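You operate a simulated robot arm through the tools that you are given. There is no shell and no other tool. Be economical: measure what you need, move in short steps, check, and stop when the job is done.

You are at the controls of a simulated two-armed robot. One attempt, no reset.

Task
Open the bags drawer, take the fridge sponge from there and leave it on the corner worktop and shut the drawer again. Then push the sliding door shut. Then stack the light tin marked "No. 4" from the sideboard top on top of the light tin marked "No. 1". Then take the dark tin that says "No. 6" from the hob worktop and leave it on the teal coaster. Then open the oven door. Keep to this order. Set down upright: dark tin.

Only the result counts: the job must be done as asked and must still hold three seconds after the hand-in. Knocking over, shifting, dropping, spilling or breaking anything else fails it.

Robot
Two 7-joint arms with two-finger parallel grippers on one trunk, on a base that drives. Base frame: it is fixed to the floor where the robot stands at the start and does not move with it; the origin is under the middle of the robot, x ahead of it, y to its left, z up. Units: mm, degrees, N and s.
The left shoulder is at the start at [60, 189, 1203], the right one opposite. With the tool pointing down near the work surface each hand reaches from about 100 to 600 mm from the robot's upright axis, wherever it stands, measured 20 degrees to its own side. Places, roughly: bags drawer [600, -100, 800]; corner worktop [400, 600, 900]; dark tin [-750, 750, 1000]; fridge sponge (9x6x4 cm) [600, -100, 800]; light tin [-750, -3250, 1000]; oven door [-2300, 1200, 1000]; sliding door [0, -1800, 400]; teal coaster (10x10x2 cm) [-700, 900, 900]. Payload 3.43 kg a hand.
The tool frame of a hand sits at the grasp point between the pads (the TCP): z along the fingers, y along the line on which they close. The tips reach 30 mm beyond it. Largest opening 94 mm; finger width 28, thickness 10; the body of the gripper, 50 by 96 mm, starts 55 mm behind the TCP.
Orientation is that of the tool frame in the base frame, as a unit quaternion [w, x, y, z]. With the fingers straight down and closing along the base's y, the tool's x points along the base's -x, its y along +y and its z along -z.

Tools
- The arms move only by the tool drive_tool. It takes "left_moves", "right_moves" or both (then of equal length, played together; a hand with none holds still); each is one flat list of numbers, 7 for each row, row after row: the turn, a rotation vector about the tool's x, y, z in degrees, then the shift along the tool's x, y, z in mm, then the opening, from 0 (shut) to 1 (fully open). In form: [ax, ay, az, x, y, z, fingers, ax, ay, az, x, y, z, fingers, ...]. A call has 1 to 12 rows; each row shifts and turns the commanded pose from where the row before left it, along the tool's axes as they then stand. A row lasts 0.2 s, in which the tool goes at most 50 mm and 8.6 degrees; a call with a longer step from one row to the next is refused whole, and so is a gripper value outside its range. A pose out of reach is approached as far as the arm can. The call stops where the force on the tool passes 40 N (or 10 N more than at its start, if that is more) or the arm is blocked; 0.2 s more then pass. Each finger travels about 153 mm/s and halts on what it meets, pressing with about 26 N; the grip force reading is that of the motor and also rises with nothing between the fingers. The clock runs only during rows and for 0.2 s after the last one: add rows that do not move to give the fingers time. It gives the time, the measured TCP pose, the force on the tool (base axes), the opening and the grip force at its end, in the units of the frame above (readings bear some noise), with the torque about the TCP (base axes, N m) and any sound that the robot's microphone picked up.
- Cameras (640 x 400 px; columns grow to the right, rows downward): "scene" is now at [-46.2, 53.1, 1730.3]; the picture's right is [0.97, -0.25, -0.00], its down [-0.23, -0.90, -0.36] and it looks along [0.09, 0.35, -0.93] (base axes); focal length 248 px, centre (320, 200). "left" rides on the left gripper at [76, -14, -103] in its tool frame; the picture's right is [0.18, 0.98, 0.00], its down [-0.75, 0.14, -0.64] and it looks along [-0.63, 0.12, 0.77] (tool axes); focal length 243 px, centre (320, 200). "right" rides on the right gripper at [76, 14, -102] in its tool frame; the picture's right is [-0.18, 0.98, 0.00], its down [-0.75, -0.14, -0.64] and it looks along [-0.63, -0.12, 0.77] (tool axes); focal length 243 px, centre (320, 200). There is no depth. A picture from a camera that has moved, and an enlarged one, comes with that camera's place and axes in the base frame and with its lens.
- camera(camera): a new picture of that camera. The clock stands still meanwhile.
- move_column(by): slides the trunk up (or, below 0, down) by that many mm; the arms and the scene camera ride with it, the base frame stays. It gives what a move gives, with no picture.
- roll_base(legs): drives the robot by 1 to 6 legs, each [ahead, left, turn to the left] in mm, mm and degrees, along the robot's own axes; the way and the turn of a leg run together, so that a leg with both is an arc; at most 1500 mm and 180 degrees a leg. The arms and the cameras ride along, it lands a little off, and it stops where it bumps. It gives what a move gives.
- pan_tilt(pan, tilt): turns the head with the scene camera to pan (to the left, within 86 degrees either way) and tilt (down, from -29 to 69), counted from straight ahead of the robot. It gives what a move gives.
- enlarge(camera, box): a new picture of the part [left, top, right, bottom] of that camera's present view, enlarged. The clock stands still meanwhile.
- hand_in(): hands the job in; it is judged then, once.

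Go step by step. Nothing tells you exact positions but the pictures and the camera data: compare them with the known pose of the tool, close in by small moves and look again before you grip or let go. The budget is 165 turns and 130 pictures, counting those below and the enlarged ones. Unless the task says otherwise, let go and move clear before handing in.

The tools are called after ">>>" as name(argument=value, ...) on one line, values as JSON. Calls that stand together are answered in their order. drive_tool: Moves the arms, as the interface text tells. Its arguments: {"type":"object","properties":{"left_moves":{"type":"array","items":{"type":"number"}},"right_moves":{"type":"array","items":{"type":"number"}}},"required":[]} The other tools are called the same way: move_column (by) slides the trunk up or down; roll_base (legs) drives the base; pan_tilt (pan, tilt) turns the head that bears the scene camera; camera (camera) takes a picture; enlarge (camera, box) takes an enlarged picture of a part of a camera's view; hand_in () hands the job in.

At the start:

```text
time: 0.0
left_ee_pos: [280.0, 347.7, 1115.3]
left_tool_rot: [0.0, 0.001, 1.0, 0.0]
left_wrist_force: [0.4, -0.9, 0.3]
left_moment: [-0.01, -0.01, 0.01]
left_width: 93.9
left_gripper_force: 0.0
right_ee_pos: [349.7, 8.4, 1149.1]
right_tool_rot: [0.0, 0.0, 1.0, 0.0]
right_wrist_force: [-0.2, 0.0, -0.1]
right_moment: [-0.02, 0.01, -0.01]
right_width: 94.0
right_gripper_force: 0.1
trunk travel left (down, up): [-875.0, 115.0]
robot x, y, heading: [2.8, -1.9, -0.1]
head pan, tilt: [75.4, 68.8]
```

scene: 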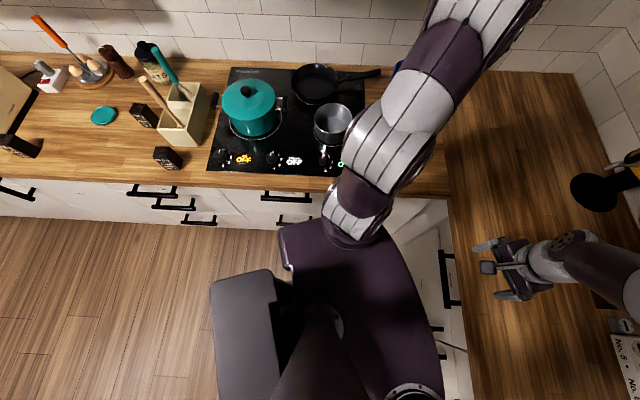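
right: 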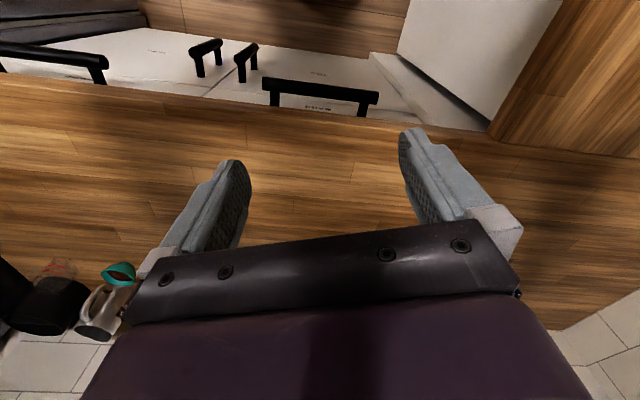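
left: 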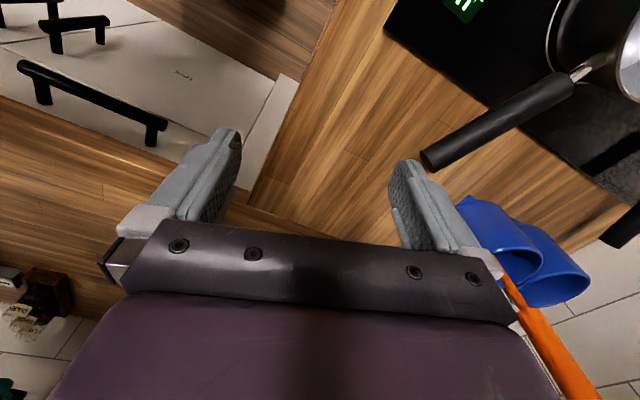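

I see the kitchen's left run with the hob; the drawers are ahead of the robot. I look ahead first to find the bags drawer.

>>> pan_tilt(pan=-10, tilt=50)

>>> camera(camera="scene")

>>> enlarge(camera="right", box=[0, 0, 480, 140])

```text
time: 1.6
left_ee_pos: [279.4, 347.1, 1115.9]
left_tool_rot: [0.0, -0.001, 1.0, 0.0]
left_wrist_force: [1.1, 0.0, 0.0]
left_moment: [-0.01, 0.02, 0.0]
left_width: 94.0
left_gripper_force: 0.0
right_ee_pos: [349.3, 7.8, 1148.2]
right_tool_rot: [0.001, 0.0, 1.0, -0.001]
right_wrist_force: [0.3, 0.4, -0.1]
right_moment: [0.0, -0.02, -0.03]
right_width: 93.9
right_gripper_force: 0.1
trunk travel left (down, up): [-875.0, 115.0]
robot x, y, heading: [-0.2, -1.5, 0.3]
head pan, tilt: [-10.0, 50.0]
```

```text
126 pictures are left
camera scene: at [15.5, -14.4, 1752.2], right [-0.17, -0.98, 0.0], down [-0.75, 0.13, -0.64], along [0.63, -0.11, -0.77], focal length 248 px, centre (320, 200)
```

scene: 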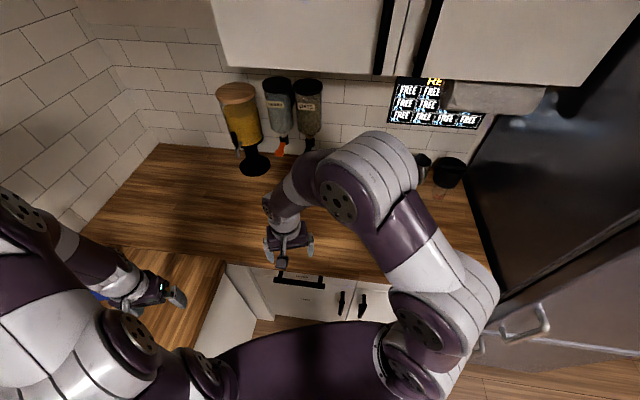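

```text
1.33 times, centred on (240, 70) of right
camera zoom: at [272.9, 23.0, 1251.7], right [0.18, 0.98, 0.0], down [0.75, -0.14, 0.64], along [0.63, -0.12, -0.77], focal length 324 px, centre (427, 373)
```

zoom: 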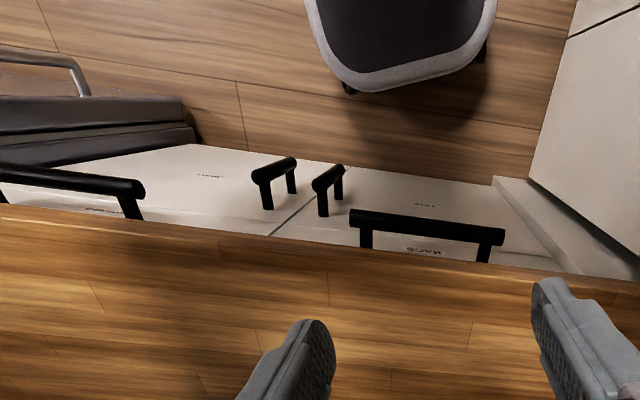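

The bags handle lies roughly at (385, 0, 850), bar along y, and the counter edge is near x=420. I look around before driving back.

>>> pan_tilt(pan=-86, tilt=25)

>>> camera(camera="scene")

>>> pan_tilt(pan=86, tilt=30)

>>> camera(camera="scene")

```text
time: 3.1
left_ee_pos: [278.5, 347.8, 1115.8]
left_tool_rot: [0.0, 0.0, 1.0, 0.0]
left_wrist_force: [0.0, -0.3, -0.8]
left_moment: [0.04, 0.02, 0.01]
left_width: 94.1
left_gripper_force: 0.0
right_ee_pos: [348.7, 9.0, 1149.3]
right_tool_rot: [0.0, 0.0, 1.0, 0.0]
right_wrist_force: [-0.5, -0.3, 0.1]
right_moment: [0.02, 0.02, 0.0]
right_width: 94.1
right_gripper_force: 0.1
trunk travel left (down, up): [-875.0, 115.0]
robot x, y, heading: [-1.7, -4.8, -0.1]
head pan, tilt: [-85.9, 25.0]
```

```text
124 pictures are left
camera scene: at [-53.7, -93.0, 1789.7], right [-1.0, -0.07, 0.0], down [-0.03, 0.42, -0.91], along [0.06, -0.9, -0.42], focal length 248 px, centre (320, 200)
```

scene: 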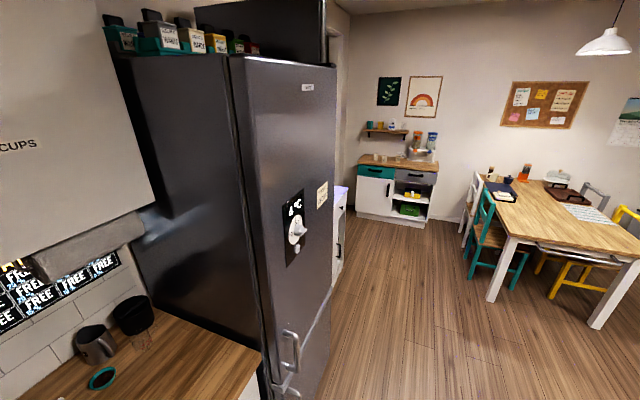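

```text
time: 5.7
left_ee_pos: [280.5, 347.2, 1114.8]
left_tool_rot: [0.0, 0.0, 1.0, 0.0]
left_wrist_force: [0.1, -0.6, -0.4]
left_moment: [0.01, -0.02, 0.0]
left_width: 94.0
left_gripper_force: 0.0
right_ee_pos: [348.6, 9.4, 1149.2]
right_tool_rot: [0.001, 0.0, 1.0, -0.001]
right_wrist_force: [-0.5, -0.2, -0.1]
right_moment: [0.02, -0.01, -0.01]
right_width: 93.9
right_gripper_force: 0.1
trunk travel left (down, up): [-875.0, 115.0]
robot x, y, heading: [1.3, 1.5, 0.2]
head pan, tilt: [85.9, 30.0]
```

```text
123 pictures are left
camera scene: at [-53.8, 89.1, 1781.8], right [1.0, -0.07, 0.0], down [-0.04, -0.5, -0.87], along [0.06, 0.86, -0.5], focal length 248 px, centre (320, 200)
```

scene: 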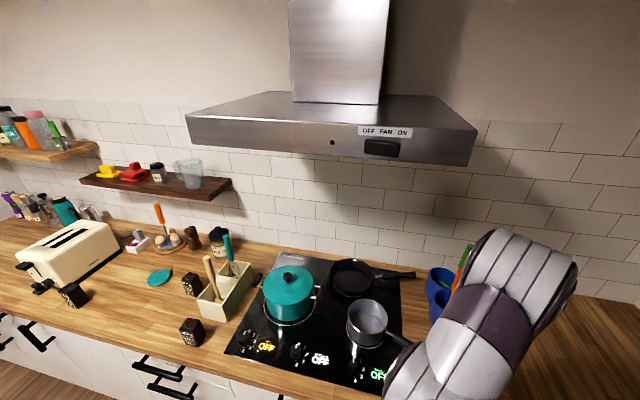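

A few dark tins stand on the hob worktop; the sideboard and tables lie to the right. I back off 250 mm and turn the right hand so that its jaws close vertically.

>>> roll_base(legs=[[-250, 0, 0]])

>>> drive_tool(right_moves=[0, 0, 8.2, 0, 0, 0, 1, 0, 0, 8.2, 0, 0, 0, 1, 0, 0, 8.2, 0, 0, 0, 1, 0, 0, 8.2, 0, 0, 0, 1, 0, 0, 8.2, 0, 0, 0, 1, 0, 0, 8.2, 0, 0, 0, 1, 0, 0, 8.2, 0, 0, 0, 1, 0, 0, 8.2, 0, 0, 0, 1, 0, 0, 8.2, 0, 0, 0, 1, 0, 0, 8.2, 0, 0, 0, 1, 0, 0, 8, 0, 0, 0, 1])

>>> drive_tool(right_moves=[-8.2, 0, 0, 0, 30, 0, 1, -8.2, 0, 0, 0, 30, 0, 1, -8.2, 0, 0, 0, 30, 0, 1, -8.2, 0, 0, 0, 20, 0, 1, -8.2, 0, 0, 0, 20, 0, 1, -8.2, 0, 0, 0, 10, 10, 1, -8.2, 0, 0, 0, -10, 0, 1, -8.2, 0, 0, 0, -20, 0, 1, -8.2, 0, 0, 0, -20, 0, 1, -8.2, 0, 0, 0, -20, 0, 1, -8, 0, 0, 0, -20, 0, 1])

>>> camera(camera="right")

```text
time: 7.5
left_ee_pos: [28.5, 347.4, 1113.7]
left_tool_rot: [-0.001, 0.001, 1.0, -0.001]
left_wrist_force: [-0.4, 1.3, 0.0]
left_moment: [-0.03, -0.03, -0.02]
left_width: 94.0
left_gripper_force: 0.3
right_ee_pos: [96.4, 9.7, 1149.5]
right_tool_rot: [-0.001, 0.001, 1.0, -0.001]
right_wrist_force: [-0.8, 0.3, -0.3]
right_moment: [0.01, 0.0, -0.05]
right_width: 94.0
right_gripper_force: 0.0
trunk travel left (down, up): [-875.0, 115.0]
robot x, y, heading: [-253.5, -2.2, -0.2]
head pan, tilt: [85.9, 30.0]
```

```text
time: 9.9
left_ee_pos: [25.5, 347.3, 1115.1]
left_tool_rot: [0.001, 0.0, 1.0, 0.0]
left_wrist_force: [-0.1, 0.6, 0.5]
left_moment: [-0.01, -0.01, 0.02]
left_width: 94.1
left_gripper_force: 0.1
right_ee_pos: [94.5, 9.1, 1148.7]
right_tool_rot: [0.0, 0.708, 0.706, 0.001]
right_wrist_force: [-0.6, -0.3, 0.4]
right_moment: [0.0, -0.01, -0.01]
right_width: 94.1
right_gripper_force: 0.1
trunk travel left (down, up): [-875.0, 115.0]
robot x, y, heading: [-255.4, -0.4, -0.3]
head pan, tilt: [85.9, 30.0]
```

```text
time: 12.3
left_ee_pos: [25.4, 347.5, 1115.6]
left_tool_rot: [-0.001, 0.001, 1.0, 0.0]
left_wrist_force: [-0.1, 0.4, 0.1]
left_moment: [0.02, -0.01, 0.0]
left_width: 94.0
left_gripper_force: 0.0
right_ee_pos: [342.5, 2.0, 1467.2]
right_tool_rot: [0.479, 0.52, 0.523, 0.476]
right_wrist_force: [0.6, 0.0, 0.4]
right_moment: [0.01, 0.01, 0.0]
right_width: 94.2
right_gripper_force: 0.1
right hand out of reach, approached as far as the arm can: row 6, 7, 8, 9, 10, 11
trunk travel left (down, up): [-875.0, 115.0]
robot x, y, heading: [-256.6, -0.5, 0.0]
head pan, tilt: [85.9, 30.0]
```

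```text
122 pictures are left
camera right: at [242.4, 78.4, 1490.6], right [0.09, -0.18, 0.98], down [-0.65, -0.76, -0.08], along [0.75, -0.63, -0.18], focal length 243 px, centre (320, 200)
```

right: 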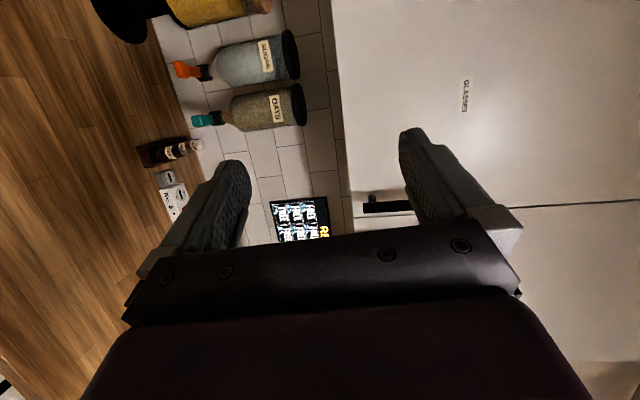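

The arm ran into a reach limit and swung high. I move it down in small steps and watch where it goes.

>>> drive_tool(right_moves=[0, 0, 0, 0, -40, 0, 1, 0, 0, 0, 0, -40, 0, 1, 0, 0, 0, 0, -40, 0, 1])

>>> pan_tilt(pan=-10, tilt=45)

>>> camera(camera="scene")

```text
time: 13.1
left_ee_pos: [26.5, 347.9, 1114.9]
left_tool_rot: [0.001, 0.0, 1.0, 0.0]
left_wrist_force: [-0.4, 0.0, 0.6]
left_moment: [0.0, 0.0, 0.01]
left_width: 94.2
left_gripper_force: 0.0
right_ee_pos: [371.4, 14.8, 1433.3]
right_tool_rot: [0.475, 0.522, 0.529, 0.471]
right_wrist_force: [-0.2, 0.4, 0.4]
right_moment: [0.0, 0.02, 0.01]
right_width: 93.9
right_gripper_force: 0.1
right hand out of reach, approached as far as the arm can: row 1, 2, 3
trunk travel left (down, up): [-875.0, 115.0]
robot x, y, heading: [-255.0, 2.0, -0.1]
head pan, tilt: [85.9, 30.0]
```

```text
time: 14.8
left_ee_pos: [25.8, 348.9, 1114.3]
left_tool_rot: [0.0, 0.001, 1.0, 0.0]
left_wrist_force: [0.2, 0.4, -0.4]
left_moment: [0.04, 0.0, 0.02]
left_width: 94.0
left_gripper_force: 0.0
right_ee_pos: [371.6, 14.7, 1432.5]
right_tool_rot: [0.475, 0.521, 0.528, 0.473]
right_wrist_force: [0.3, 0.1, -0.2]
right_moment: [0.01, 0.03, 0.0]
right_width: 93.9
right_gripper_force: 0.1
trunk travel left (down, up): [-875.0, 115.0]
robot x, y, heading: [-256.4, -0.8, 0.0]
head pan, tilt: [-10.0, 45.0]
```

```text
121 pictures are left
camera scene: at [-234.6, -15.1, 1759.2], right [-0.17, -0.98, 0.0], down [-0.7, 0.12, -0.71], along [0.7, -0.12, -0.71], focal length 248 px, centre (320, 200)
```

scene: 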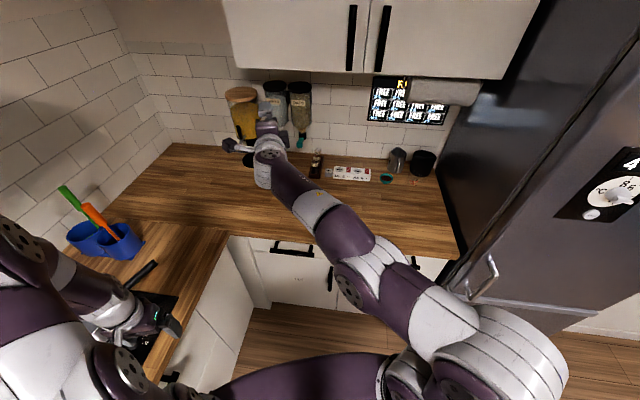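

Horizontal isn't comfortable at this height, but a tool tilted about 30° forward from straight down is fine. I turn it back.

>>> drive_tool(right_moves=[8.2, 0, 0, 0, 0, -30, 1, 8.2, 0, 0, 0, 0, -30, 1, 8.2, 0, 0, 0, 0, -30, 1, 8.2, 0, 0, 0, 0, 0, 1, 8.2, 0, 0, 0, 0, 0, 1, 8.2, 0, 0, 0, 0, 0, 1, 8.2, 0, 0, 0, 0, 0, 1])

```text
time: 16.4
left_ee_pos: [24.8, 344.4, 1116.3]
left_tool_rot: [0.001, 0.001, 1.0, 0.001]
left_wrist_force: [-1.5, -0.6, 0.3]
left_moment: [0.0, -0.01, 0.0]
left_width: 93.9
left_gripper_force: 0.0
right_ee_pos: [262.3, -11.5, 1408.7]
right_tool_rot: [0.178, 0.683, 0.686, 0.178]
right_wrist_force: [-0.6, 0.3, 0.1]
right_moment: [0.03, -0.04, 0.04]
right_width: 94.0
right_gripper_force: 0.1
right hand out of reach, approached as far as the arm can: row 2, 3, 6, 7
trunk travel left (down, up): [-875.0, 115.0]
robot x, y, heading: [-255.6, -2.4, -0.2]
head pan, tilt: [-10.0, 45.0]
```

The tool is tilted 29° now. I lower it to about (250, 0, 1000).

>>> drive_tool(right_moves=[0, 0, 0, 1, -21, 35, 1, 0, 0, 0, 1, -21, 35, 1, 0, 0, 0, 1, -21, 35, 1, 0, 0, 0, 1, -21, 35, 1, 0, 0, 0, 1, -21, 35, 1, 0, 0, 0, 1, -21, 35, 1, 0, 0, 0, 1, -21, 35, 1, 0, 0, 0, 1, -21, 35, 1, 0, 0, 0, 1, -21, 35, 1, 0, 0, 0, 1, -21, 35, 1])

>>> camera(camera="right")

>>> camera(camera="scene")

```text
time: 18.6
left_ee_pos: [26.5, 348.0, 1115.4]
left_tool_rot: [0.0, 0.001, 1.0, 0.0]
left_wrist_force: [0.7, 0.5, -0.8]
left_moment: [0.04, 0.02, 0.01]
left_width: 93.6
left_gripper_force: 0.0
right_ee_pos: [238.5, -3.6, 1001.3]
right_tool_rot: [0.17, 0.686, 0.688, 0.166]
right_wrist_force: [-0.7, -0.8, -0.2]
right_moment: [-0.01, -0.02, -0.03]
right_width: 94.1
right_gripper_force: 0.1
trunk travel left (down, up): [-875.0, 115.0]
robot x, y, heading: [-253.8, -2.3, -0.2]
head pan, tilt: [-10.0, 45.0]
```

```text
120 pictures are left
camera right: at [204.5, 73.2, 1098.9], right [0.87, -0.18, 0.45], down [-0.42, -0.75, 0.51], along [0.25, -0.64, -0.73], focal length 243 px, centre (320, 200)
```

right: 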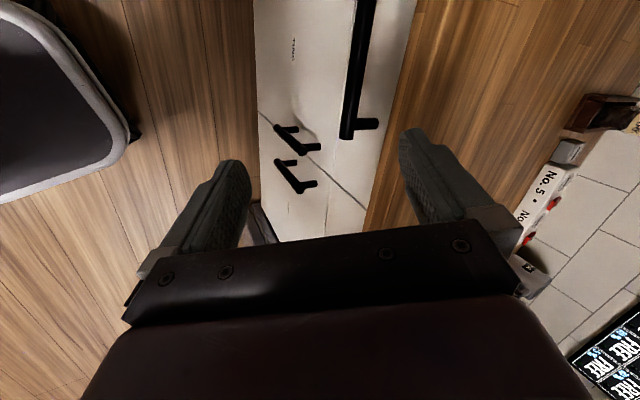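

```text
119 pictures are left
camera scene: at [-233.8, -15.0, 1759.2], right [-0.17, -0.98, 0.0], down [-0.7, 0.12, -0.71], along [0.7, -0.12, -0.71], focal length 248 px, centre (320, 200)
```

scene: 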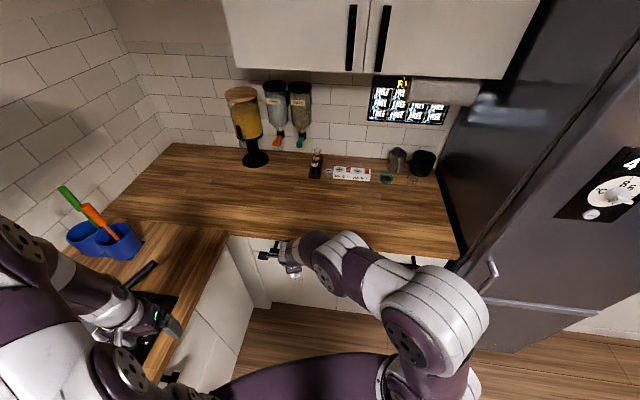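

The edges show that the kitchen is turned about 17.5° clockwise from my frame, and the handle's centre comes out near (399, 2, 803). That suits the left hand, so I turn right 17.5°, retract the right hand and roll and tilt the left one.

>>> drive_tool(right_moves=[0, 0, 0, 0, -12, -41, 1, 0, 0, 0, 0, -12, -41, 1, 0, 0, 0, 0, -12, -41, 1, 0, 0, 0, 0, -12, -41, 1, 0, 0, 0, 0, -12, -41, 1])

>>> drive_tool(left_moves=[0, 0, -8.2, 0, 0, 0, 1, 0, 0, -8.2, 0, 0, 0, 1, 0, 0, -8.2, 0, 0, 0, 1, 0, 0, -8.2, 0, 0, 0, 1, 0, 0, -8.2, 0, 0, 0, 1, 0, 0, -8.2, 0, 0, 0, 1, 0, 0, -8.2, 0, 0, 0, 1, 0, 0, -8.2, 0, 0, 0, 1, 0, 0, -8.2, 0, 0, 0, 1, 0, 0, -8.2, 0, 0, 0, 1, 0, 0, -8, 0, 0, 0, 1])

>>> roll_base(legs=[[0, 0, -17.5]])

>>> pan_tilt(pan=25, tilt=50)

>>> camera(camera="scene")

>>> camera(camera="left")

```text
time: 19.8
left_ee_pos: [24.8, 347.4, 1115.1]
left_tool_rot: [0.001, 0.001, 1.0, 0.0]
left_wrist_force: [0.2, -0.5, -0.1]
left_moment: [-0.02, 0.0, 0.01]
left_width: 94.0
left_gripper_force: 0.0
right_ee_pos: [108.6, 3.4, 1166.1]
right_tool_rot: [0.167, 0.686, 0.689, 0.163]
right_wrist_force: [0.3, -0.3, 0.2]
right_moment: [0.02, 0.02, -0.01]
right_width: 93.8
right_gripper_force: 0.0
right hand out of reach, approached as far as the arm can: row 4, 5
trunk travel left (down, up): [-875.0, 115.0]
robot x, y, heading: [-253.4, -1.3, -0.1]
head pan, tilt: [-10.0, 45.0]
```

```text
time: 22.2
left_ee_pos: [26.8, 347.4, 1115.1]
left_tool_rot: [0.0, 0.708, -0.706, 0.0]
left_wrist_force: [-0.1, -0.1, 0.9]
left_moment: [0.0, -0.01, -0.02]
left_width: 94.2
left_gripper_force: 0.1
right_ee_pos: [108.5, 1.8, 1165.9]
right_tool_rot: [0.168, 0.685, 0.69, 0.163]
right_wrist_force: [0.1, -0.4, -0.1]
right_moment: [0.01, 0.0, 0.02]
right_width: 93.9
right_gripper_force: 0.0
trunk travel left (down, up): [-875.0, 115.0]
robot x, y, heading: [-254.3, -0.8, -0.4]
head pan, tilt: [-10.0, 45.0]
```

```text
time: 23.6
left_ee_pos: [117.9, 248.4, 1115.8]
left_tool_rot: [-0.001, -0.591, 0.806, 0.0]
left_wrist_force: [0.7, 0.2, 0.2]
left_moment: [0.02, -0.04, -0.04]
left_width: 93.8
left_gripper_force: 0.1
right_ee_pos: [94.0, -107.0, 1165.1]
right_tool_rot: [0.19, 0.783, 0.577, 0.136]
right_wrist_force: [0.4, -0.1, 0.5]
right_moment: [0.01, 0.01, 0.0]
right_width: 93.8
right_gripper_force: 0.1
trunk travel left (down, up): [-875.0, 115.0]
robot x, y, heading: [-253.5, 2.3, -17.4]
head pan, tilt: [-10.0, 45.0]
```

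```text
time: 24.6
left_ee_pos: [118.6, 247.5, 1114.8]
left_tool_rot: [0.001, -0.592, 0.806, 0.0]
left_wrist_force: [-0.2, -0.3, 0.2]
left_moment: [0.03, 0.01, -0.01]
left_width: 93.8
left_gripper_force: 0.1
right_ee_pos: [92.2, -107.4, 1165.1]
right_tool_rot: [0.189, 0.783, 0.577, 0.136]
right_wrist_force: [-0.6, 0.1, 0.4]
right_moment: [0.0, -0.04, 0.01]
right_width: 94.0
right_gripper_force: 0.0
trunk travel left (down, up): [-875.0, 115.0]
robot x, y, heading: [-250.6, 2.0, -17.5]
head pan, tilt: [25.0, 50.0]
```

```text
118 pictures are left
camera scene: at [-235.6, 27.1, 1752.2], right [0.13, -0.99, 0.0], down [-0.76, -0.1, -0.64], along [0.64, 0.08, -0.77], focal length 248 px, centre (320, 200)
```

scene: 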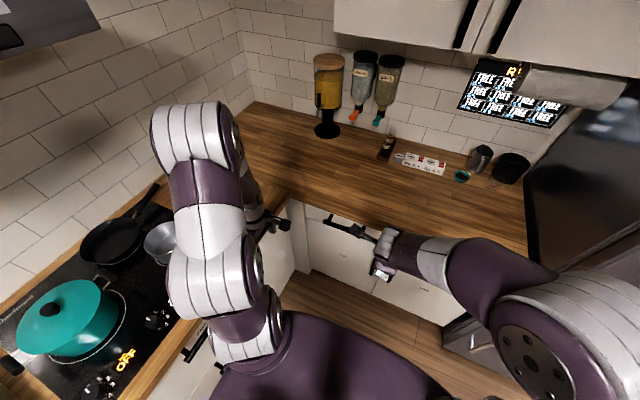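

```text
117 pictures are left
camera left: at [108.1, 170.8, 1217.5], right [-0.99, 0.12, 0.0], down [0.09, 0.76, 0.64], along [0.08, 0.64, -0.77], focal length 243 px, centre (320, 200)
```

left: 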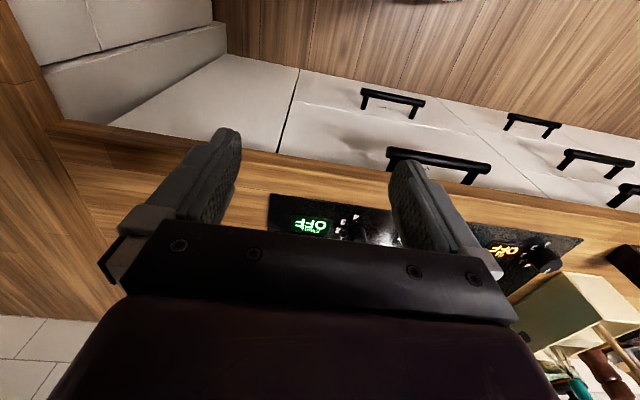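

Left hand is over the hob counter's front edge. I move it to just in front of the drawer handle, tilt it and look from its camera.

>>> drive_tool(left_moves=[0, 0, 0, 16, -38, 10, 1, 0, 0, 0, 16, -38, 10, 1, 0, 0, 0, 16, -38, 10, 1, 0, 0, 0, 16, -38, 10, 1, 0, 0, 0, 16, -38, 10, 1, 0, 0, 0, 16, -38, 10, 1, 0, 0, 0, 16, -38, 10, 1, 7.25, 0, 0, 0, 0, 0, 1, 7.25, 0, 0, 0, 0, 0, 1, 7.25, 0, 0, 0, 0, 0, 1, 7.25, 0, 0, 0, 0, 0, 1])

>>> camera(camera="left")

>>> camera(camera="scene")

```text
time: 27.0
left_ee_pos: [335.9, 61.6, 1047.9]
left_tool_rot: [0.15, -0.572, 0.78, -0.204]
left_wrist_force: [-0.2, 0.0, 0.0]
left_moment: [-0.04, 0.0, 0.0]
left_width: 94.1
left_gripper_force: 0.1
right_ee_pos: [89.5, -106.7, 1166.7]
right_tool_rot: [0.191, 0.782, 0.577, 0.138]
right_wrist_force: [-0.2, -0.2, -0.3]
right_moment: [-0.01, 0.01, -0.05]
right_width: 94.0
right_gripper_force: 0.0
trunk travel left (down, up): [-875.0, 115.0]
robot x, y, heading: [-256.7, -0.2, -17.6]
head pan, tilt: [25.0, 50.0]
```

```text
116 pictures are left
camera left: at [277.1, -0.2, 1143.6], right [-0.87, 0.08, -0.48], down [-0.19, 0.85, 0.49], along [0.45, 0.52, -0.72], focal length 243 px, centre (320, 200)
```

left: 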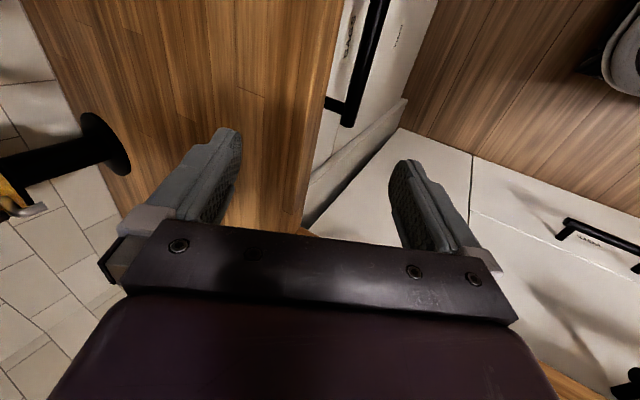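

```text
115 pictures are left
camera scene: at [-238.8, 28.0, 1752.3], right [0.13, -0.99, 0.0], down [-0.76, -0.1, -0.64], along [0.64, 0.08, -0.76], focal length 248 px, centre (320, 200)
```

scene: 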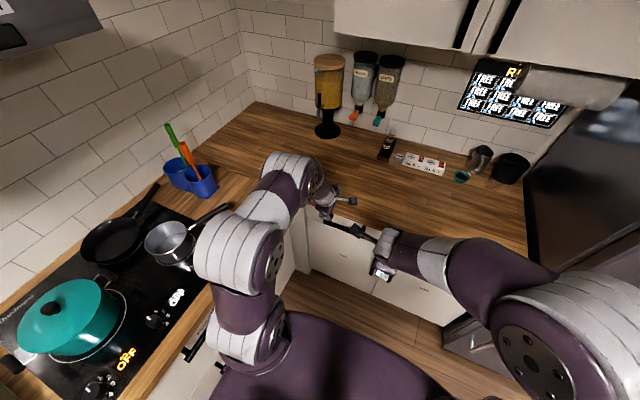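

The handle is confirmed: left end (425, 90), right end (372, -91), z≈803, lying right under the counter's edge, so I need a flatter approach. I draw the hand back, lower the trunk 150 mm and tilt more.

>>> drive_tool(left_moves=[0, 0, 0, 0, 43, -24, 0.6, 0, 0, 0, 0, 43, -24, 0.6])

>>> roll_base(legs=[[0, -80, 0]])

>>> move_column(by=-150)

>>> drive_tool(left_moves=[6, 0, 0, 0, 0, 0, 0.6, 6, 0, 0, 0, 0, 0, 0.6, 6, 0, 0, 0, 0, 0, 0.6, 6, 0, 0, 0, 0, 0, 0.6, 6, 0, 0, 0, 0, 0, 0.6])

>>> camera(camera="left")

```text
time: 27.6
left_ee_pos: [242.2, 89.4, 1046.4]
left_tool_rot: [0.148, -0.572, 0.781, -0.204]
left_wrist_force: [-0.5, 0.6, 0.5]
left_moment: [-0.01, -0.02, 0.02]
left_width: 56.4
left_gripper_force: 0.0
right_ee_pos: [89.9, -106.0, 1166.6]
right_tool_rot: [0.191, 0.782, 0.577, 0.136]
right_wrist_force: [-0.9, 0.9, 0.2]
right_moment: [-0.03, -0.04, 0.02]
right_width: 94.1
right_gripper_force: 0.0
trunk travel left (down, up): [-875.0, 115.0]
robot x, y, heading: [-257.7, 2.5, -17.6]
head pan, tilt: [25.0, 50.0]
```

```text
time: 28.7
left_ee_pos: [220.3, 14.1, 1045.7]
left_tool_rot: [0.148, -0.573, 0.781, -0.203]
left_wrist_force: [0.0, -0.6, 0.5]
left_moment: [0.0, 0.0, 0.0]
left_width: 56.5
left_gripper_force: 0.1
right_ee_pos: [68.7, -181.0, 1165.1]
right_tool_rot: [0.19, 0.782, 0.578, 0.135]
right_wrist_force: [-0.7, 0.2, -0.1]
right_moment: [0.0, -0.01, 0.02]
right_width: 93.9
right_gripper_force: 0.1
trunk travel left (down, up): [-875.0, 115.0]
robot x, y, heading: [-280.0, -79.5, -17.6]
head pan, tilt: [25.0, 50.0]
```

```text
time: 30.4
left_ee_pos: [220.9, 11.5, 896.1]
left_tool_rot: [0.148, -0.572, 0.781, -0.202]
left_wrist_force: [0.1, 0.7, 0.1]
left_moment: [0.02, -0.01, 0.0]
left_width: 56.3
left_gripper_force: 0.0
right_ee_pos: [68.4, -183.1, 1015.7]
right_tool_rot: [0.19, 0.782, 0.578, 0.135]
right_wrist_force: [0.0, 0.3, 0.4]
right_moment: [-0.01, -0.02, 0.02]
right_width: 93.9
right_gripper_force: 0.0
trunk travel left (down, up): [-725.0, 265.0]
robot x, y, heading: [-277.4, -75.3, -17.7]
head pan, tilt: [25.0, 50.0]
```

```text
time: 31.6
left_ee_pos: [222.4, 19.4, 895.3]
left_tool_rot: [0.29, -0.513, 0.703, -0.399]
left_wrist_force: [0.0, -0.3, -0.8]
left_moment: [-0.01, -0.01, 0.02]
left_width: 56.5
left_gripper_force: 0.1
left hand out of reach, approached as far as the arm can: row 1, 2, 4
right_ee_pos: [68.8, -182.4, 1015.1]
right_tool_rot: [0.19, 0.782, 0.578, 0.137]
right_wrist_force: [0.8, 0.7, 1.1]
right_moment: [-0.02, 0.0, 0.03]
right_width: 93.9
right_gripper_force: 0.1
trunk travel left (down, up): [-725.0, 265.0]
robot x, y, heading: [-282.1, -76.6, -17.9]
head pan, tilt: [25.0, 50.0]
```

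```text
114 pictures are left
camera left: at [122.7, -27.8, 961.4], right [-0.54, -0.02, -0.84], down [-0.36, 0.91, 0.21], along [0.76, 0.42, -0.5], focal length 243 px, centre (320, 200)
```

left: 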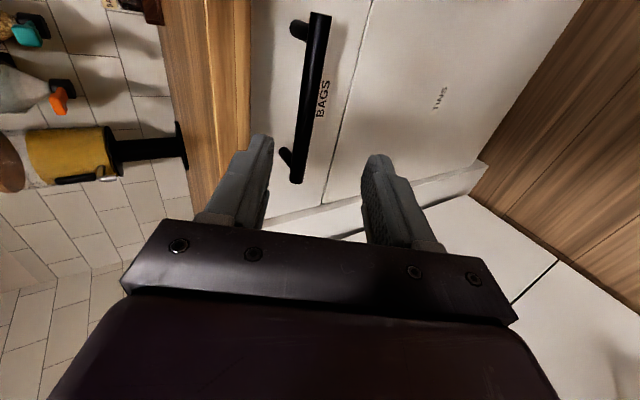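

At 59° tilt I see the whole bags handle clearly; its centre is (400, 1, 803) and the front's heading matches mine. I advance along the tool axis most of the way.

>>> drive_tool(left_moves=[0, 0, 0, -5, -3, 36, 0.5, 0, 0, 0, -5, -3, 36, 0.5, 0, 0, 0, -5, -3, 36, 0.5, 0, 0, 0, -5, -2, 36, 0.5])

>>> camera(camera="left")

```text
time: 32.6
left_ee_pos: [347.9, -1.3, 838.6]
left_tool_rot: [0.291, -0.514, 0.702, -0.397]
left_wrist_force: [0.3, 0.6, -0.1]
left_moment: [0.0, 0.0, 0.03]
left_width: 46.8
left_gripper_force: 0.1
left hand out of reach, approached as far as the arm can: row 1
right_ee_pos: [70.5, -183.1, 1016.0]
right_tool_rot: [0.19, 0.782, 0.579, 0.135]
right_wrist_force: [-0.4, 0.0, 0.2]
right_moment: [0.01, 0.02, 0.01]
right_width: 94.0
right_gripper_force: 0.1
trunk travel left (down, up): [-725.0, 265.0]
robot x, y, heading: [-279.3, -77.6, -17.5]
head pan, tilt: [25.0, 50.0]
```

```text
113 pictures are left
camera left: at [248.1, -49.6, 904.1], right [-0.54, -0.02, -0.84], down [-0.37, 0.91, 0.21], along [0.76, 0.42, -0.5], focal length 243 px, centre (320, 200)
```

left: 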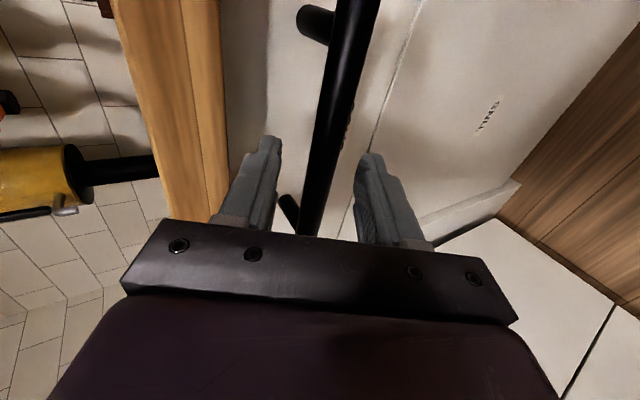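

The bar lies between the fingers. I advance 45 mm more and close.

>>> drive_tool(left_moves=[0, 0, 0, 0, 3, 22, 0.5, 0, 0, 0, 0, 3, 22, 0.5, 0, 0, 0, 0, 0, 0, 0, 0, 0, 0, 0, 0, 0, 0, 0, 0, 0, 0, 0, 0, 0])

>>> camera(camera="left")

```text
time: 33.8
left_ee_pos: [380.3, -11.9, 811.9]
left_tool_rot: [0.291, -0.515, 0.702, -0.398]
left_wrist_force: [4.8, 1.4, 2.9]
left_moment: [0.18, 0.04, -0.04]
left_width: 21.2
left_gripper_force: 45.2
right_ee_pos: [68.6, -181.9, 1014.7]
right_tool_rot: [0.189, 0.782, 0.578, 0.136]
right_wrist_force: [0.7, -0.1, -0.6]
right_moment: [0.04, -0.04, 0.04]
right_width: 94.0
right_gripper_force: 0.0
trunk travel left (down, up): [-725.0, 265.0]
robot x, y, heading: [-280.5, -74.3, -17.5]
head pan, tilt: [25.0, 50.0]
```

```text
112 pictures are left
camera left: at [279.9, -59.9, 877.3], right [-0.54, -0.02, -0.84], down [-0.37, 0.91, 0.21], along [0.76, 0.42, -0.5], focal length 243 px, centre (320, 200)
```

left: 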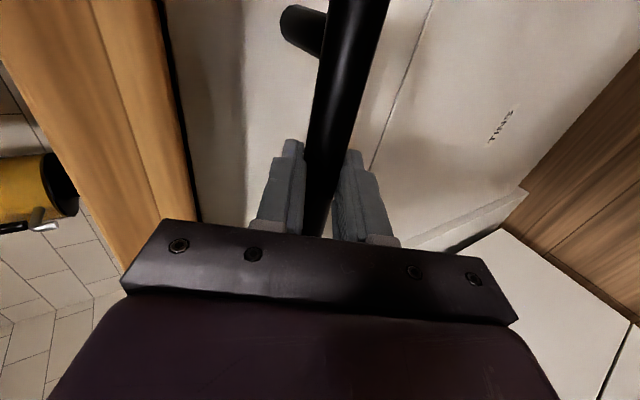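

The bar is gripped (21 mm). I pull by driving the base back.

>>> roll_base(legs=[[-100, 0, 0]])

>>> camera(camera="left")

```text
time: 35.0
left_ee_pos: [281.5, 20.1, 812.3]
left_tool_rot: [0.291, -0.515, 0.702, -0.397]
left_wrist_force: [0.6, 1.9, 2.3]
left_moment: [0.3, -0.33, 0.14]
left_width: 21.4
left_gripper_force: 44.8
right_ee_pos: [-27.8, -152.8, 1014.5]
right_tool_rot: [0.19, 0.781, 0.579, 0.136]
right_wrist_force: [-0.9, 0.2, -0.3]
right_moment: [0.03, -0.02, -0.01]
right_width: 94.0
right_gripper_force: 0.2
trunk travel left (down, up): [-725.0, 265.0]
robot x, y, heading: [-373.5, -43.2, -17.6]
head pan, tilt: [25.0, 50.0]
```

```text
111 pictures are left
camera left: at [182.4, -28.8, 877.3], right [-0.54, -0.02, -0.84], down [-0.37, 0.91, 0.21], along [0.76, 0.42, -0.5], focal length 243 px, centre (320, 200)
```

left: 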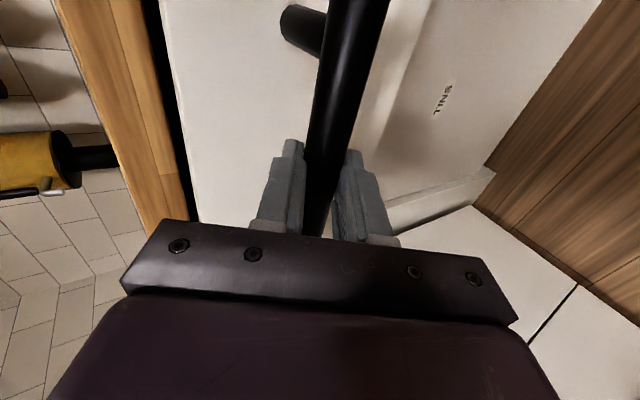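

The drawer is opening smoothly. I pull 200 mm more and look in with the scene camera.

>>> roll_base(legs=[[-200, 0, 0]])

>>> pan_tilt(pan=15, tilt=50)

>>> camera(camera="scene")

```text
time: 36.6
left_ee_pos: [96.4, 78.8, 812.1]
left_tool_rot: [0.291, -0.514, 0.702, -0.398]
left_wrist_force: [6.7, 18.1, 1.1]
left_moment: [0.8, -0.35, 0.74]
left_width: 21.5
left_gripper_force: 45.3
right_ee_pos: [-215.4, -91.9, 1015.4]
right_tool_rot: [0.191, 0.783, 0.576, 0.135]
right_wrist_force: [-0.6, -1.9, -0.5]
right_moment: [0.0, -0.03, -0.01]
right_width: 93.8
right_gripper_force: 0.2
trunk travel left (down, up): [-725.0, 265.0]
robot x, y, heading: [-562.9, 11.0, -17.8]
head pan, tilt: [25.0, 50.0]
```

```text
time: 37.3
left_ee_pos: [96.4, 79.3, 812.7]
left_tool_rot: [0.291, -0.515, 0.701, -0.397]
left_wrist_force: [3.2, 7.9, -0.9]
left_moment: [1.07, -0.18, 1.01]
left_width: 21.1
left_gripper_force: 44.7
right_ee_pos: [-215.3, -92.9, 1015.0]
right_tool_rot: [0.19, 0.783, 0.577, 0.135]
right_wrist_force: [-0.2, 0.3, -1.2]
right_moment: [0.01, 0.01, 0.03]
right_width: 93.9
right_gripper_force: 0.0
trunk travel left (down, up): [-725.0, 265.0]
robot x, y, heading: [-562.7, 16.0, -17.7]
head pan, tilt: [15.0, 50.0]
```

```text
110 pictures are left
camera scene: at [-542.6, 28.6, 1602.2], right [-0.05, -1.0, 0.0], down [-0.77, 0.03, -0.64], along [0.64, -0.03, -0.77], focal length 248 px, centre (320, 200)
```

scene: 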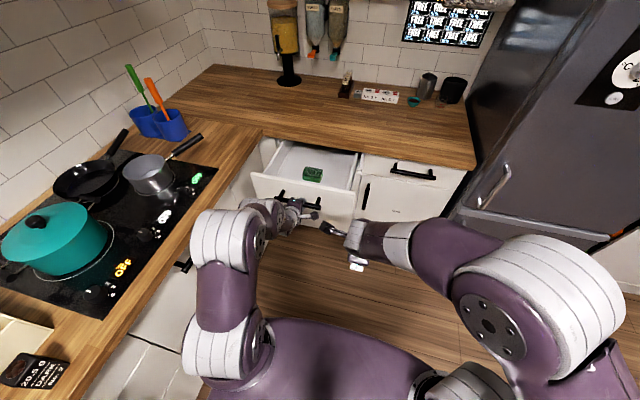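

The sponge is visible in the drawer at about (300, 18, 790). I release the handle, back the hand off along its axis, lift it and look closer.

>>> drive_tool(left_moves=[0, 0, 0, 0, 0, 0, 0.5, 0, 0, 0, 0, 0, 0, 0.5, 0, 0, 0, 0, 0, -25, 0.5, 0, 0, 0, 0, 0, -35, 0.5, 0, 0, 0, 0, 0, -35, 0.5, 0, 0, 0, 0, -40, 0, 1, 0, 0, 0, 0, -45, -10, 1, 0, 0, 0, 0, -45, -10, 1, 0, 0, 0, 0, -45, -10, 1])

>>> enlarge(camera="scene", box=[230, 110, 390, 210])

```text
time: 39.3
left_ee_pos: [78.8, 79.7, 1028.7]
left_tool_rot: [0.291, -0.514, 0.703, -0.397]
left_wrist_force: [-0.3, 0.1, 0.7]
left_moment: [0.01, 0.01, 0.0]
left_width: 94.3
left_gripper_force: 0.0
right_ee_pos: [-215.8, -94.5, 1015.5]
right_tool_rot: [0.19, 0.784, 0.576, 0.135]
right_wrist_force: [0.0, 0.8, 0.6]
right_moment: [0.01, -0.01, 0.01]
right_width: 93.9
right_gripper_force: 0.0
trunk travel left (down, up): [-725.0, 265.0]
robot x, y, heading: [-562.6, 16.0, -17.9]
head pan, tilt: [15.0, 50.0]
```

```text
4.00 times, centred on (310, 160) of scene
camera zoom: at [-543.9, 26.9, 1602.2], right [-0.05, -1.0, 0.0], down [-0.77, 0.04, -0.64], along [0.64, -0.03, -0.77], focal length 994 px, centre (360, 360)
```

zoom: 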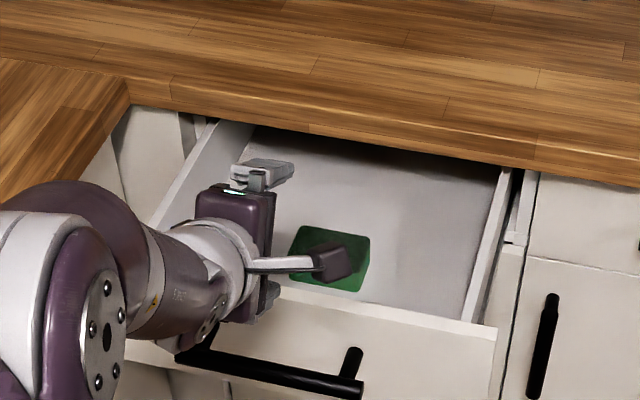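

The sponge's long side runs along the drawer front, so closing along the drawer's depth grips its 6 cm. I turn the tool straight down and move over it.

>>> drive_tool(left_moves=[-7.4, 0, 0, 0, 0, 0, 1, -7.4, 0, 0, 0, 0, 0, 1, -7.4, 0, 0, 0, 0, 0, 1, -7.4, 0, 0, 0, 0, 0, 1, -7.4, 0, 0, 0, 0, 0, 1, -7.4, 0, 0, 0, 0, 0, 1, -7.4, 0, 0, 0, 0, 0, 1, -7.2, 0, 0, 0, 0, 0, 1, 0, 0, 0, 0, -45, 0, 1, 0, 0, 0, 0, -45, 0, 1, 0, 0, 0, 0, -45, 0, 1])

>>> camera(camera="left")

```text
time: 41.7
left_ee_pos: [109.3, 40.5, 1015.1]
left_tool_rot: [0.017, -0.565, 0.82, -0.091]
left_wrist_force: [-0.2, -0.9, 0.2]
left_moment: [0.0, -0.01, -0.01]
left_width: 93.7
left_gripper_force: 0.1
left hand out of reach, approached as far as the arm can: row 3, 4, 5, 9, 10, 11
right_ee_pos: [-214.5, -94.9, 1015.8]
right_tool_rot: [0.189, 0.784, 0.576, 0.134]
right_wrist_force: [0.7, -0.6, 0.0]
right_moment: [-0.02, -0.01, 0.01]
right_width: 93.9
right_gripper_force: 0.1
trunk travel left (down, up): [-725.0, 265.0]
robot x, y, heading: [-559.5, 10.7, -17.8]
head pan, tilt: [15.0, 50.0]
```

```text
108 pictures are left
camera left: at [82.1, -22.1, 1123.0], right [-0.97, 0.17, -0.15], down [0.06, 0.83, 0.55], along [0.22, 0.53, -0.82], focal length 243 px, centre (320, 200)
```

left: 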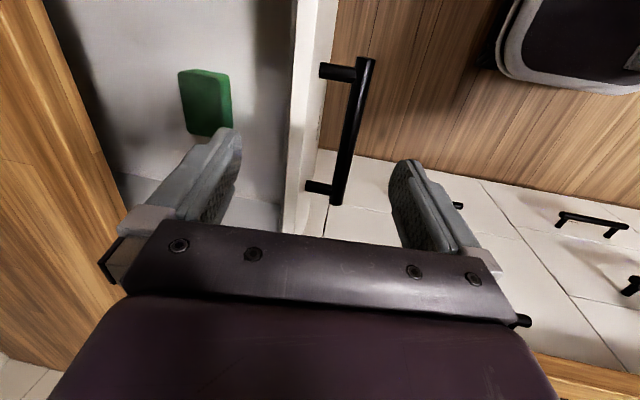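

The sponge is out of reach from here. I draw the hand back, drive the base 270 mm forward, and check.

>>> drive_tool(left_moves=[0, 0, 0, 0, 40, 0, 1, 0, 0, 0, 0, 40, 0, 1, 0, 0, 0, 0, 40, 0, 1])

>>> roll_base(legs=[[270, -30, 0]])

>>> camera(camera="left")

```text
time: 42.5
left_ee_pos: [-3.9, 82.9, 996.9]
left_tool_rot: [0.017, -0.565, 0.82, -0.093]
left_wrist_force: [-0.7, -0.4, 0.7]
left_moment: [-0.01, -0.04, -0.02]
left_width: 94.1
left_gripper_force: 0.0
right_ee_pos: [-216.0, -93.4, 1017.1]
right_tool_rot: [0.19, 0.783, 0.576, 0.136]
right_wrist_force: [-1.1, -0.1, 1.0]
right_moment: [0.02, -0.02, 0.04]
right_width: 93.6
right_gripper_force: 0.1
trunk travel left (down, up): [-725.0, 265.0]
robot x, y, heading: [-562.3, 17.4, -17.8]
head pan, tilt: [15.0, 50.0]
```

```text
time: 44.4
left_ee_pos: [249.4, -30.2, 996.5]
left_tool_rot: [0.016, -0.564, 0.82, -0.092]
left_wrist_force: [0.0, -0.3, 0.3]
left_moment: [0.02, 0.02, -0.01]
left_width: 93.8
left_gripper_force: 0.0
right_ee_pos: [35.5, -206.5, 1015.7]
right_tool_rot: [0.191, 0.784, 0.576, 0.135]
right_wrist_force: [0.1, -0.2, 0.0]
right_moment: [0.01, -0.02, -0.02]
right_width: 93.9
right_gripper_force: 0.1
trunk travel left (down, up): [-725.0, 265.0]
robot x, y, heading: [-313.7, -100.6, -17.8]
head pan, tilt: [15.0, 50.0]
```

```text
107 pictures are left
camera left: at [221.5, -93.2, 1105.4], right [-0.97, 0.17, -0.15], down [0.06, 0.83, 0.55], along [0.22, 0.53, -0.82], focal length 243 px, centre (320, 200)
```

left: 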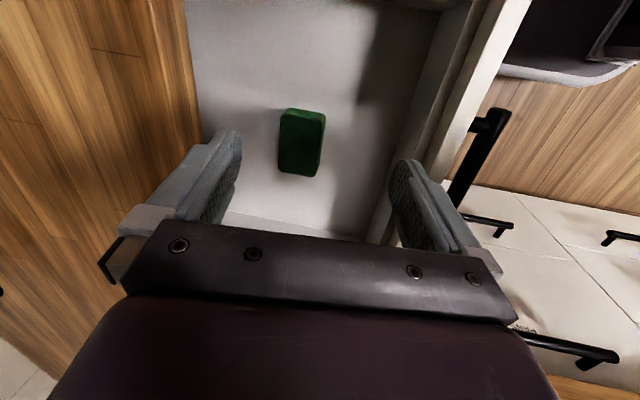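

The sponge triangulates to about (320, 20, 768). I square the tool, move over it and descend to 850.

>>> drive_tool(left_moves=[-4.8, -2.4, -1.8, 0, 0, 0, 1, -4.8, -2.4, -1.7, 0, 0, 0, 1, 0, 0, 0, -23, -17, 0, 1, 0, 0, 0, -23, -17, 0, 1, 0, 0, 0, -23, -18, 0, 1, 0, 0, 0, 0, 0, 40, 1, 0, 0, 0, 0, 0, 40, 1, 0, 0, 0, 0, 0, 40, 1, 0, 0, 0, 0, 0, 26, 1])

>>> camera(camera="left")

>>> camera(camera="scene")

```text
time: 46.4
left_ee_pos: [315.5, 19.0, 848.3]
left_tool_rot: [0.001, -0.592, 0.806, 0.0]
left_wrist_force: [-0.1, -0.2, 0.4]
left_moment: [-0.01, 0.01, -0.01]
left_width: 93.9
left_gripper_force: 0.1
left hand out of reach, approached as far as the arm can: row 5
right_ee_pos: [35.8, -206.4, 1016.8]
right_tool_rot: [0.19, 0.784, 0.576, 0.135]
right_wrist_force: [-1.0, -0.6, 0.0]
right_moment: [0.01, 0.01, 0.0]
right_width: 94.0
right_gripper_force: 0.1
trunk travel left (down, up): [-725.0, 265.0]
robot x, y, heading: [-315.5, -95.3, -17.9]
head pan, tilt: [15.0, 50.0]
```

```text
106 pictures are left
camera left: at [307.0, -57.8, 949.7], right [-0.99, 0.12, 0.0], down [0.09, 0.76, 0.64], along [0.08, 0.64, -0.77], focal length 243 px, centre (320, 200)
```

left: 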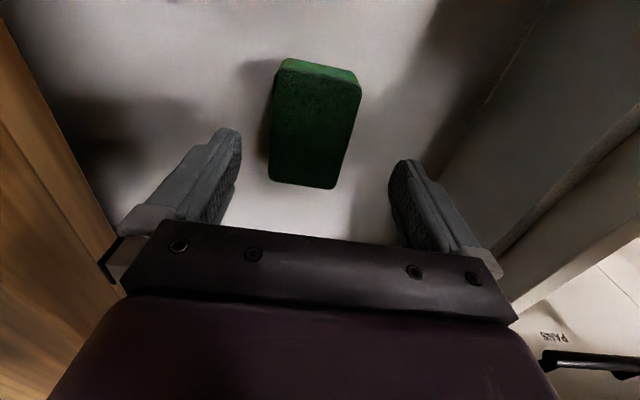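

```text
105 pictures are left
camera scene: at [-292.3, -84.2, 1602.3], right [-0.05, -1.0, 0.0], down [-0.77, 0.04, -0.64], along [0.64, -0.03, -0.77], focal length 248 px, centre (320, 200)
```

scene: 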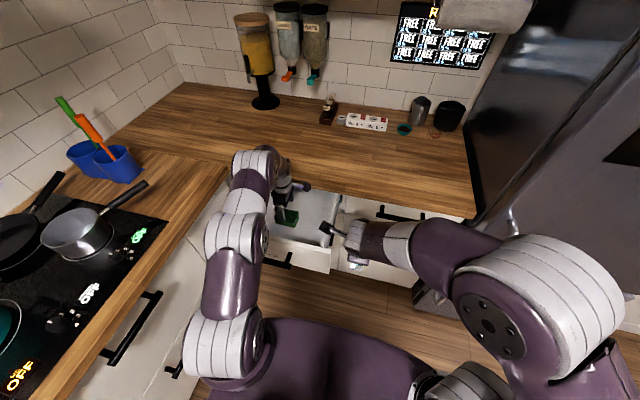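

The sponge lies aligned with the jaws, top near z 767. I centre, descend to 763 and grip.

>>> drive_tool(left_moves=[0, 0, 0, -10, -5, 28, 1, 0, 0, 0, 0, 0, 29, 1, 0, 0, 0, 0, 0, 28, 1, 0, 0, 0, 0, 0, 0, 0, 0, 0, 0, 0, 0, 0, 0, 0, 0, 0, 0, 0, 0, 0])

>>> camera(camera="left")

```text
time: 47.5
left_ee_pos: [327.9, 23.3, 769.4]
left_tool_rot: [0.006, -0.591, 0.806, -0.004]
left_wrist_force: [-1.0, -7.6, 22.1]
left_moment: [-0.2, 0.91, 0.35]
left_width: 63.2
left_gripper_force: 25.8
right_ee_pos: [34.5, -206.6, 1016.4]
right_tool_rot: [0.19, 0.784, 0.575, 0.136]
right_wrist_force: [-0.1, 0.3, 0.3]
right_moment: [-0.01, 0.04, -0.04]
right_width: 94.2
right_gripper_force: 0.0
trunk travel left (down, up): [-725.0, 265.0]
robot x, y, heading: [-311.6, -97.9, -18.1]
head pan, tilt: [15.0, 50.0]
stopped in row 5 (left hand): the force on the tool passed its limit at 45 N (the readings are from after the stop); the commanded pose is now the measured one
```

```text
104 pictures are left
camera left: at [318.0, -53.5, 872.2], right [-0.99, 0.12, -0.01], down [0.08, 0.76, 0.64], along [0.09, 0.64, -0.76], focal length 243 px, centre (320, 200)
```

left: 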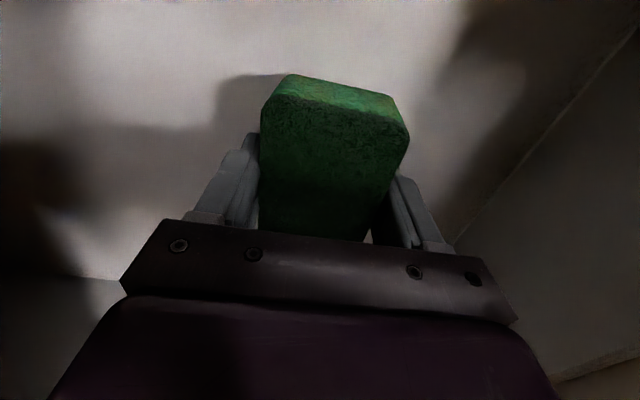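

The tips reached the drawer floor and the jaws are on the sponge. I ease up a little, close fully and lift.

>>> drive_tool(left_moves=[0, 0, 0, 0, 0, -6, 0, 0, 0, 0, 0, 0, 0, 0, 0, 0, 0, 0, 0, 0, 0, 0, 0, 0, 0, 0, -40, 0, 0, 0, 0, 0, 0, -45, 0, 0, 0, 0, 0, 0, -45, 0, 0, 0, 0, 0, 0, -45, 0, 0, 0, 0, 0, 0, -45, 0])

>>> camera(camera="left")

>>> pan_tilt(pan=60, tilt=50)

>>> camera(camera="scene")

```text
time: 49.3
left_ee_pos: [318.3, 23.8, 989.0]
left_tool_rot: [0.004, -0.592, 0.806, -0.002]
left_wrist_force: [0.0, -1.0, 0.4]
left_moment: [0.02, -0.01, 0.03]
left_width: 62.9
left_gripper_force: 25.7
left hand out of reach, approached as far as the arm can: row 8
right_ee_pos: [35.2, -206.8, 1016.3]
right_tool_rot: [0.19, 0.784, 0.576, 0.135]
right_wrist_force: [0.2, 0.7, 0.4]
right_moment: [0.03, 0.01, 0.0]
right_width: 94.0
right_gripper_force: 0.0
trunk travel left (down, up): [-725.0, 265.0]
robot x, y, heading: [-313.2, -96.8, -18.0]
head pan, tilt: [15.0, 50.0]
```

```text
103 pictures are left
camera left: at [309.6, -53.2, 1092.3], right [-0.99, 0.12, -0.01], down [0.09, 0.76, 0.64], along [0.08, 0.64, -0.77], focal length 243 px, centre (320, 200)
```

left: 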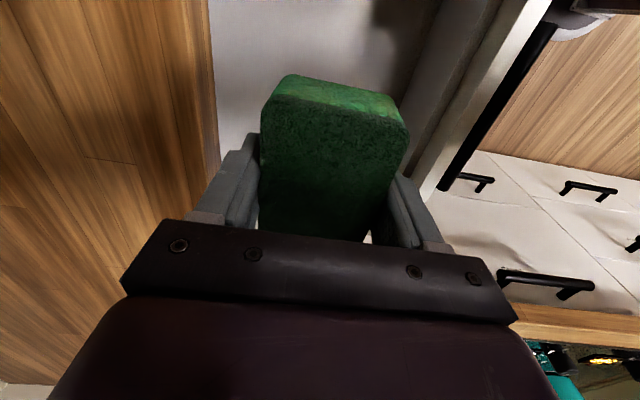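

```text
time: 50.4
left_ee_pos: [320.2, 24.9, 989.9]
left_tool_rot: [0.004, -0.592, 0.806, -0.001]
left_wrist_force: [0.2, -0.5, 0.5]
left_moment: [0.07, 0.01, 0.01]
left_width: 62.6
left_gripper_force: 25.9
right_ee_pos: [35.0, -206.9, 1015.2]
right_tool_rot: [0.191, 0.783, 0.576, 0.135]
right_wrist_force: [0.0, 0.1, -0.3]
right_moment: [-0.01, -0.02, 0.0]
right_width: 93.8
right_gripper_force: 0.0
trunk travel left (down, up): [-725.0, 265.0]
robot x, y, heading: [-314.1, -97.3, -18.0]
head pan, tilt: [60.0, 50.0]
```

```text
102 pictures are left
camera scene: at [-312.4, -28.7, 1602.2], right [0.67, -0.74, 0.0], down [-0.57, -0.51, -0.64], along [0.48, 0.43, -0.77], focal length 248 px, centre (320, 200)
```

scene: 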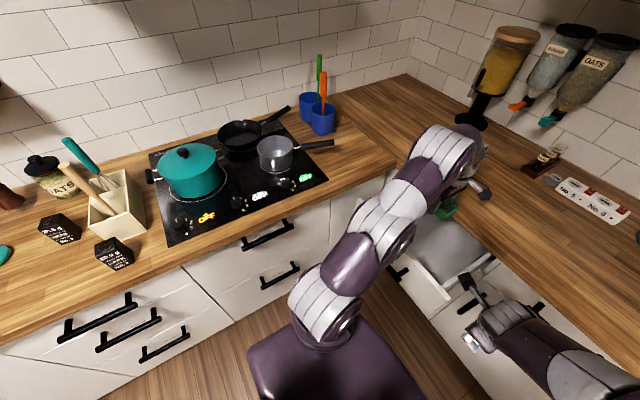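

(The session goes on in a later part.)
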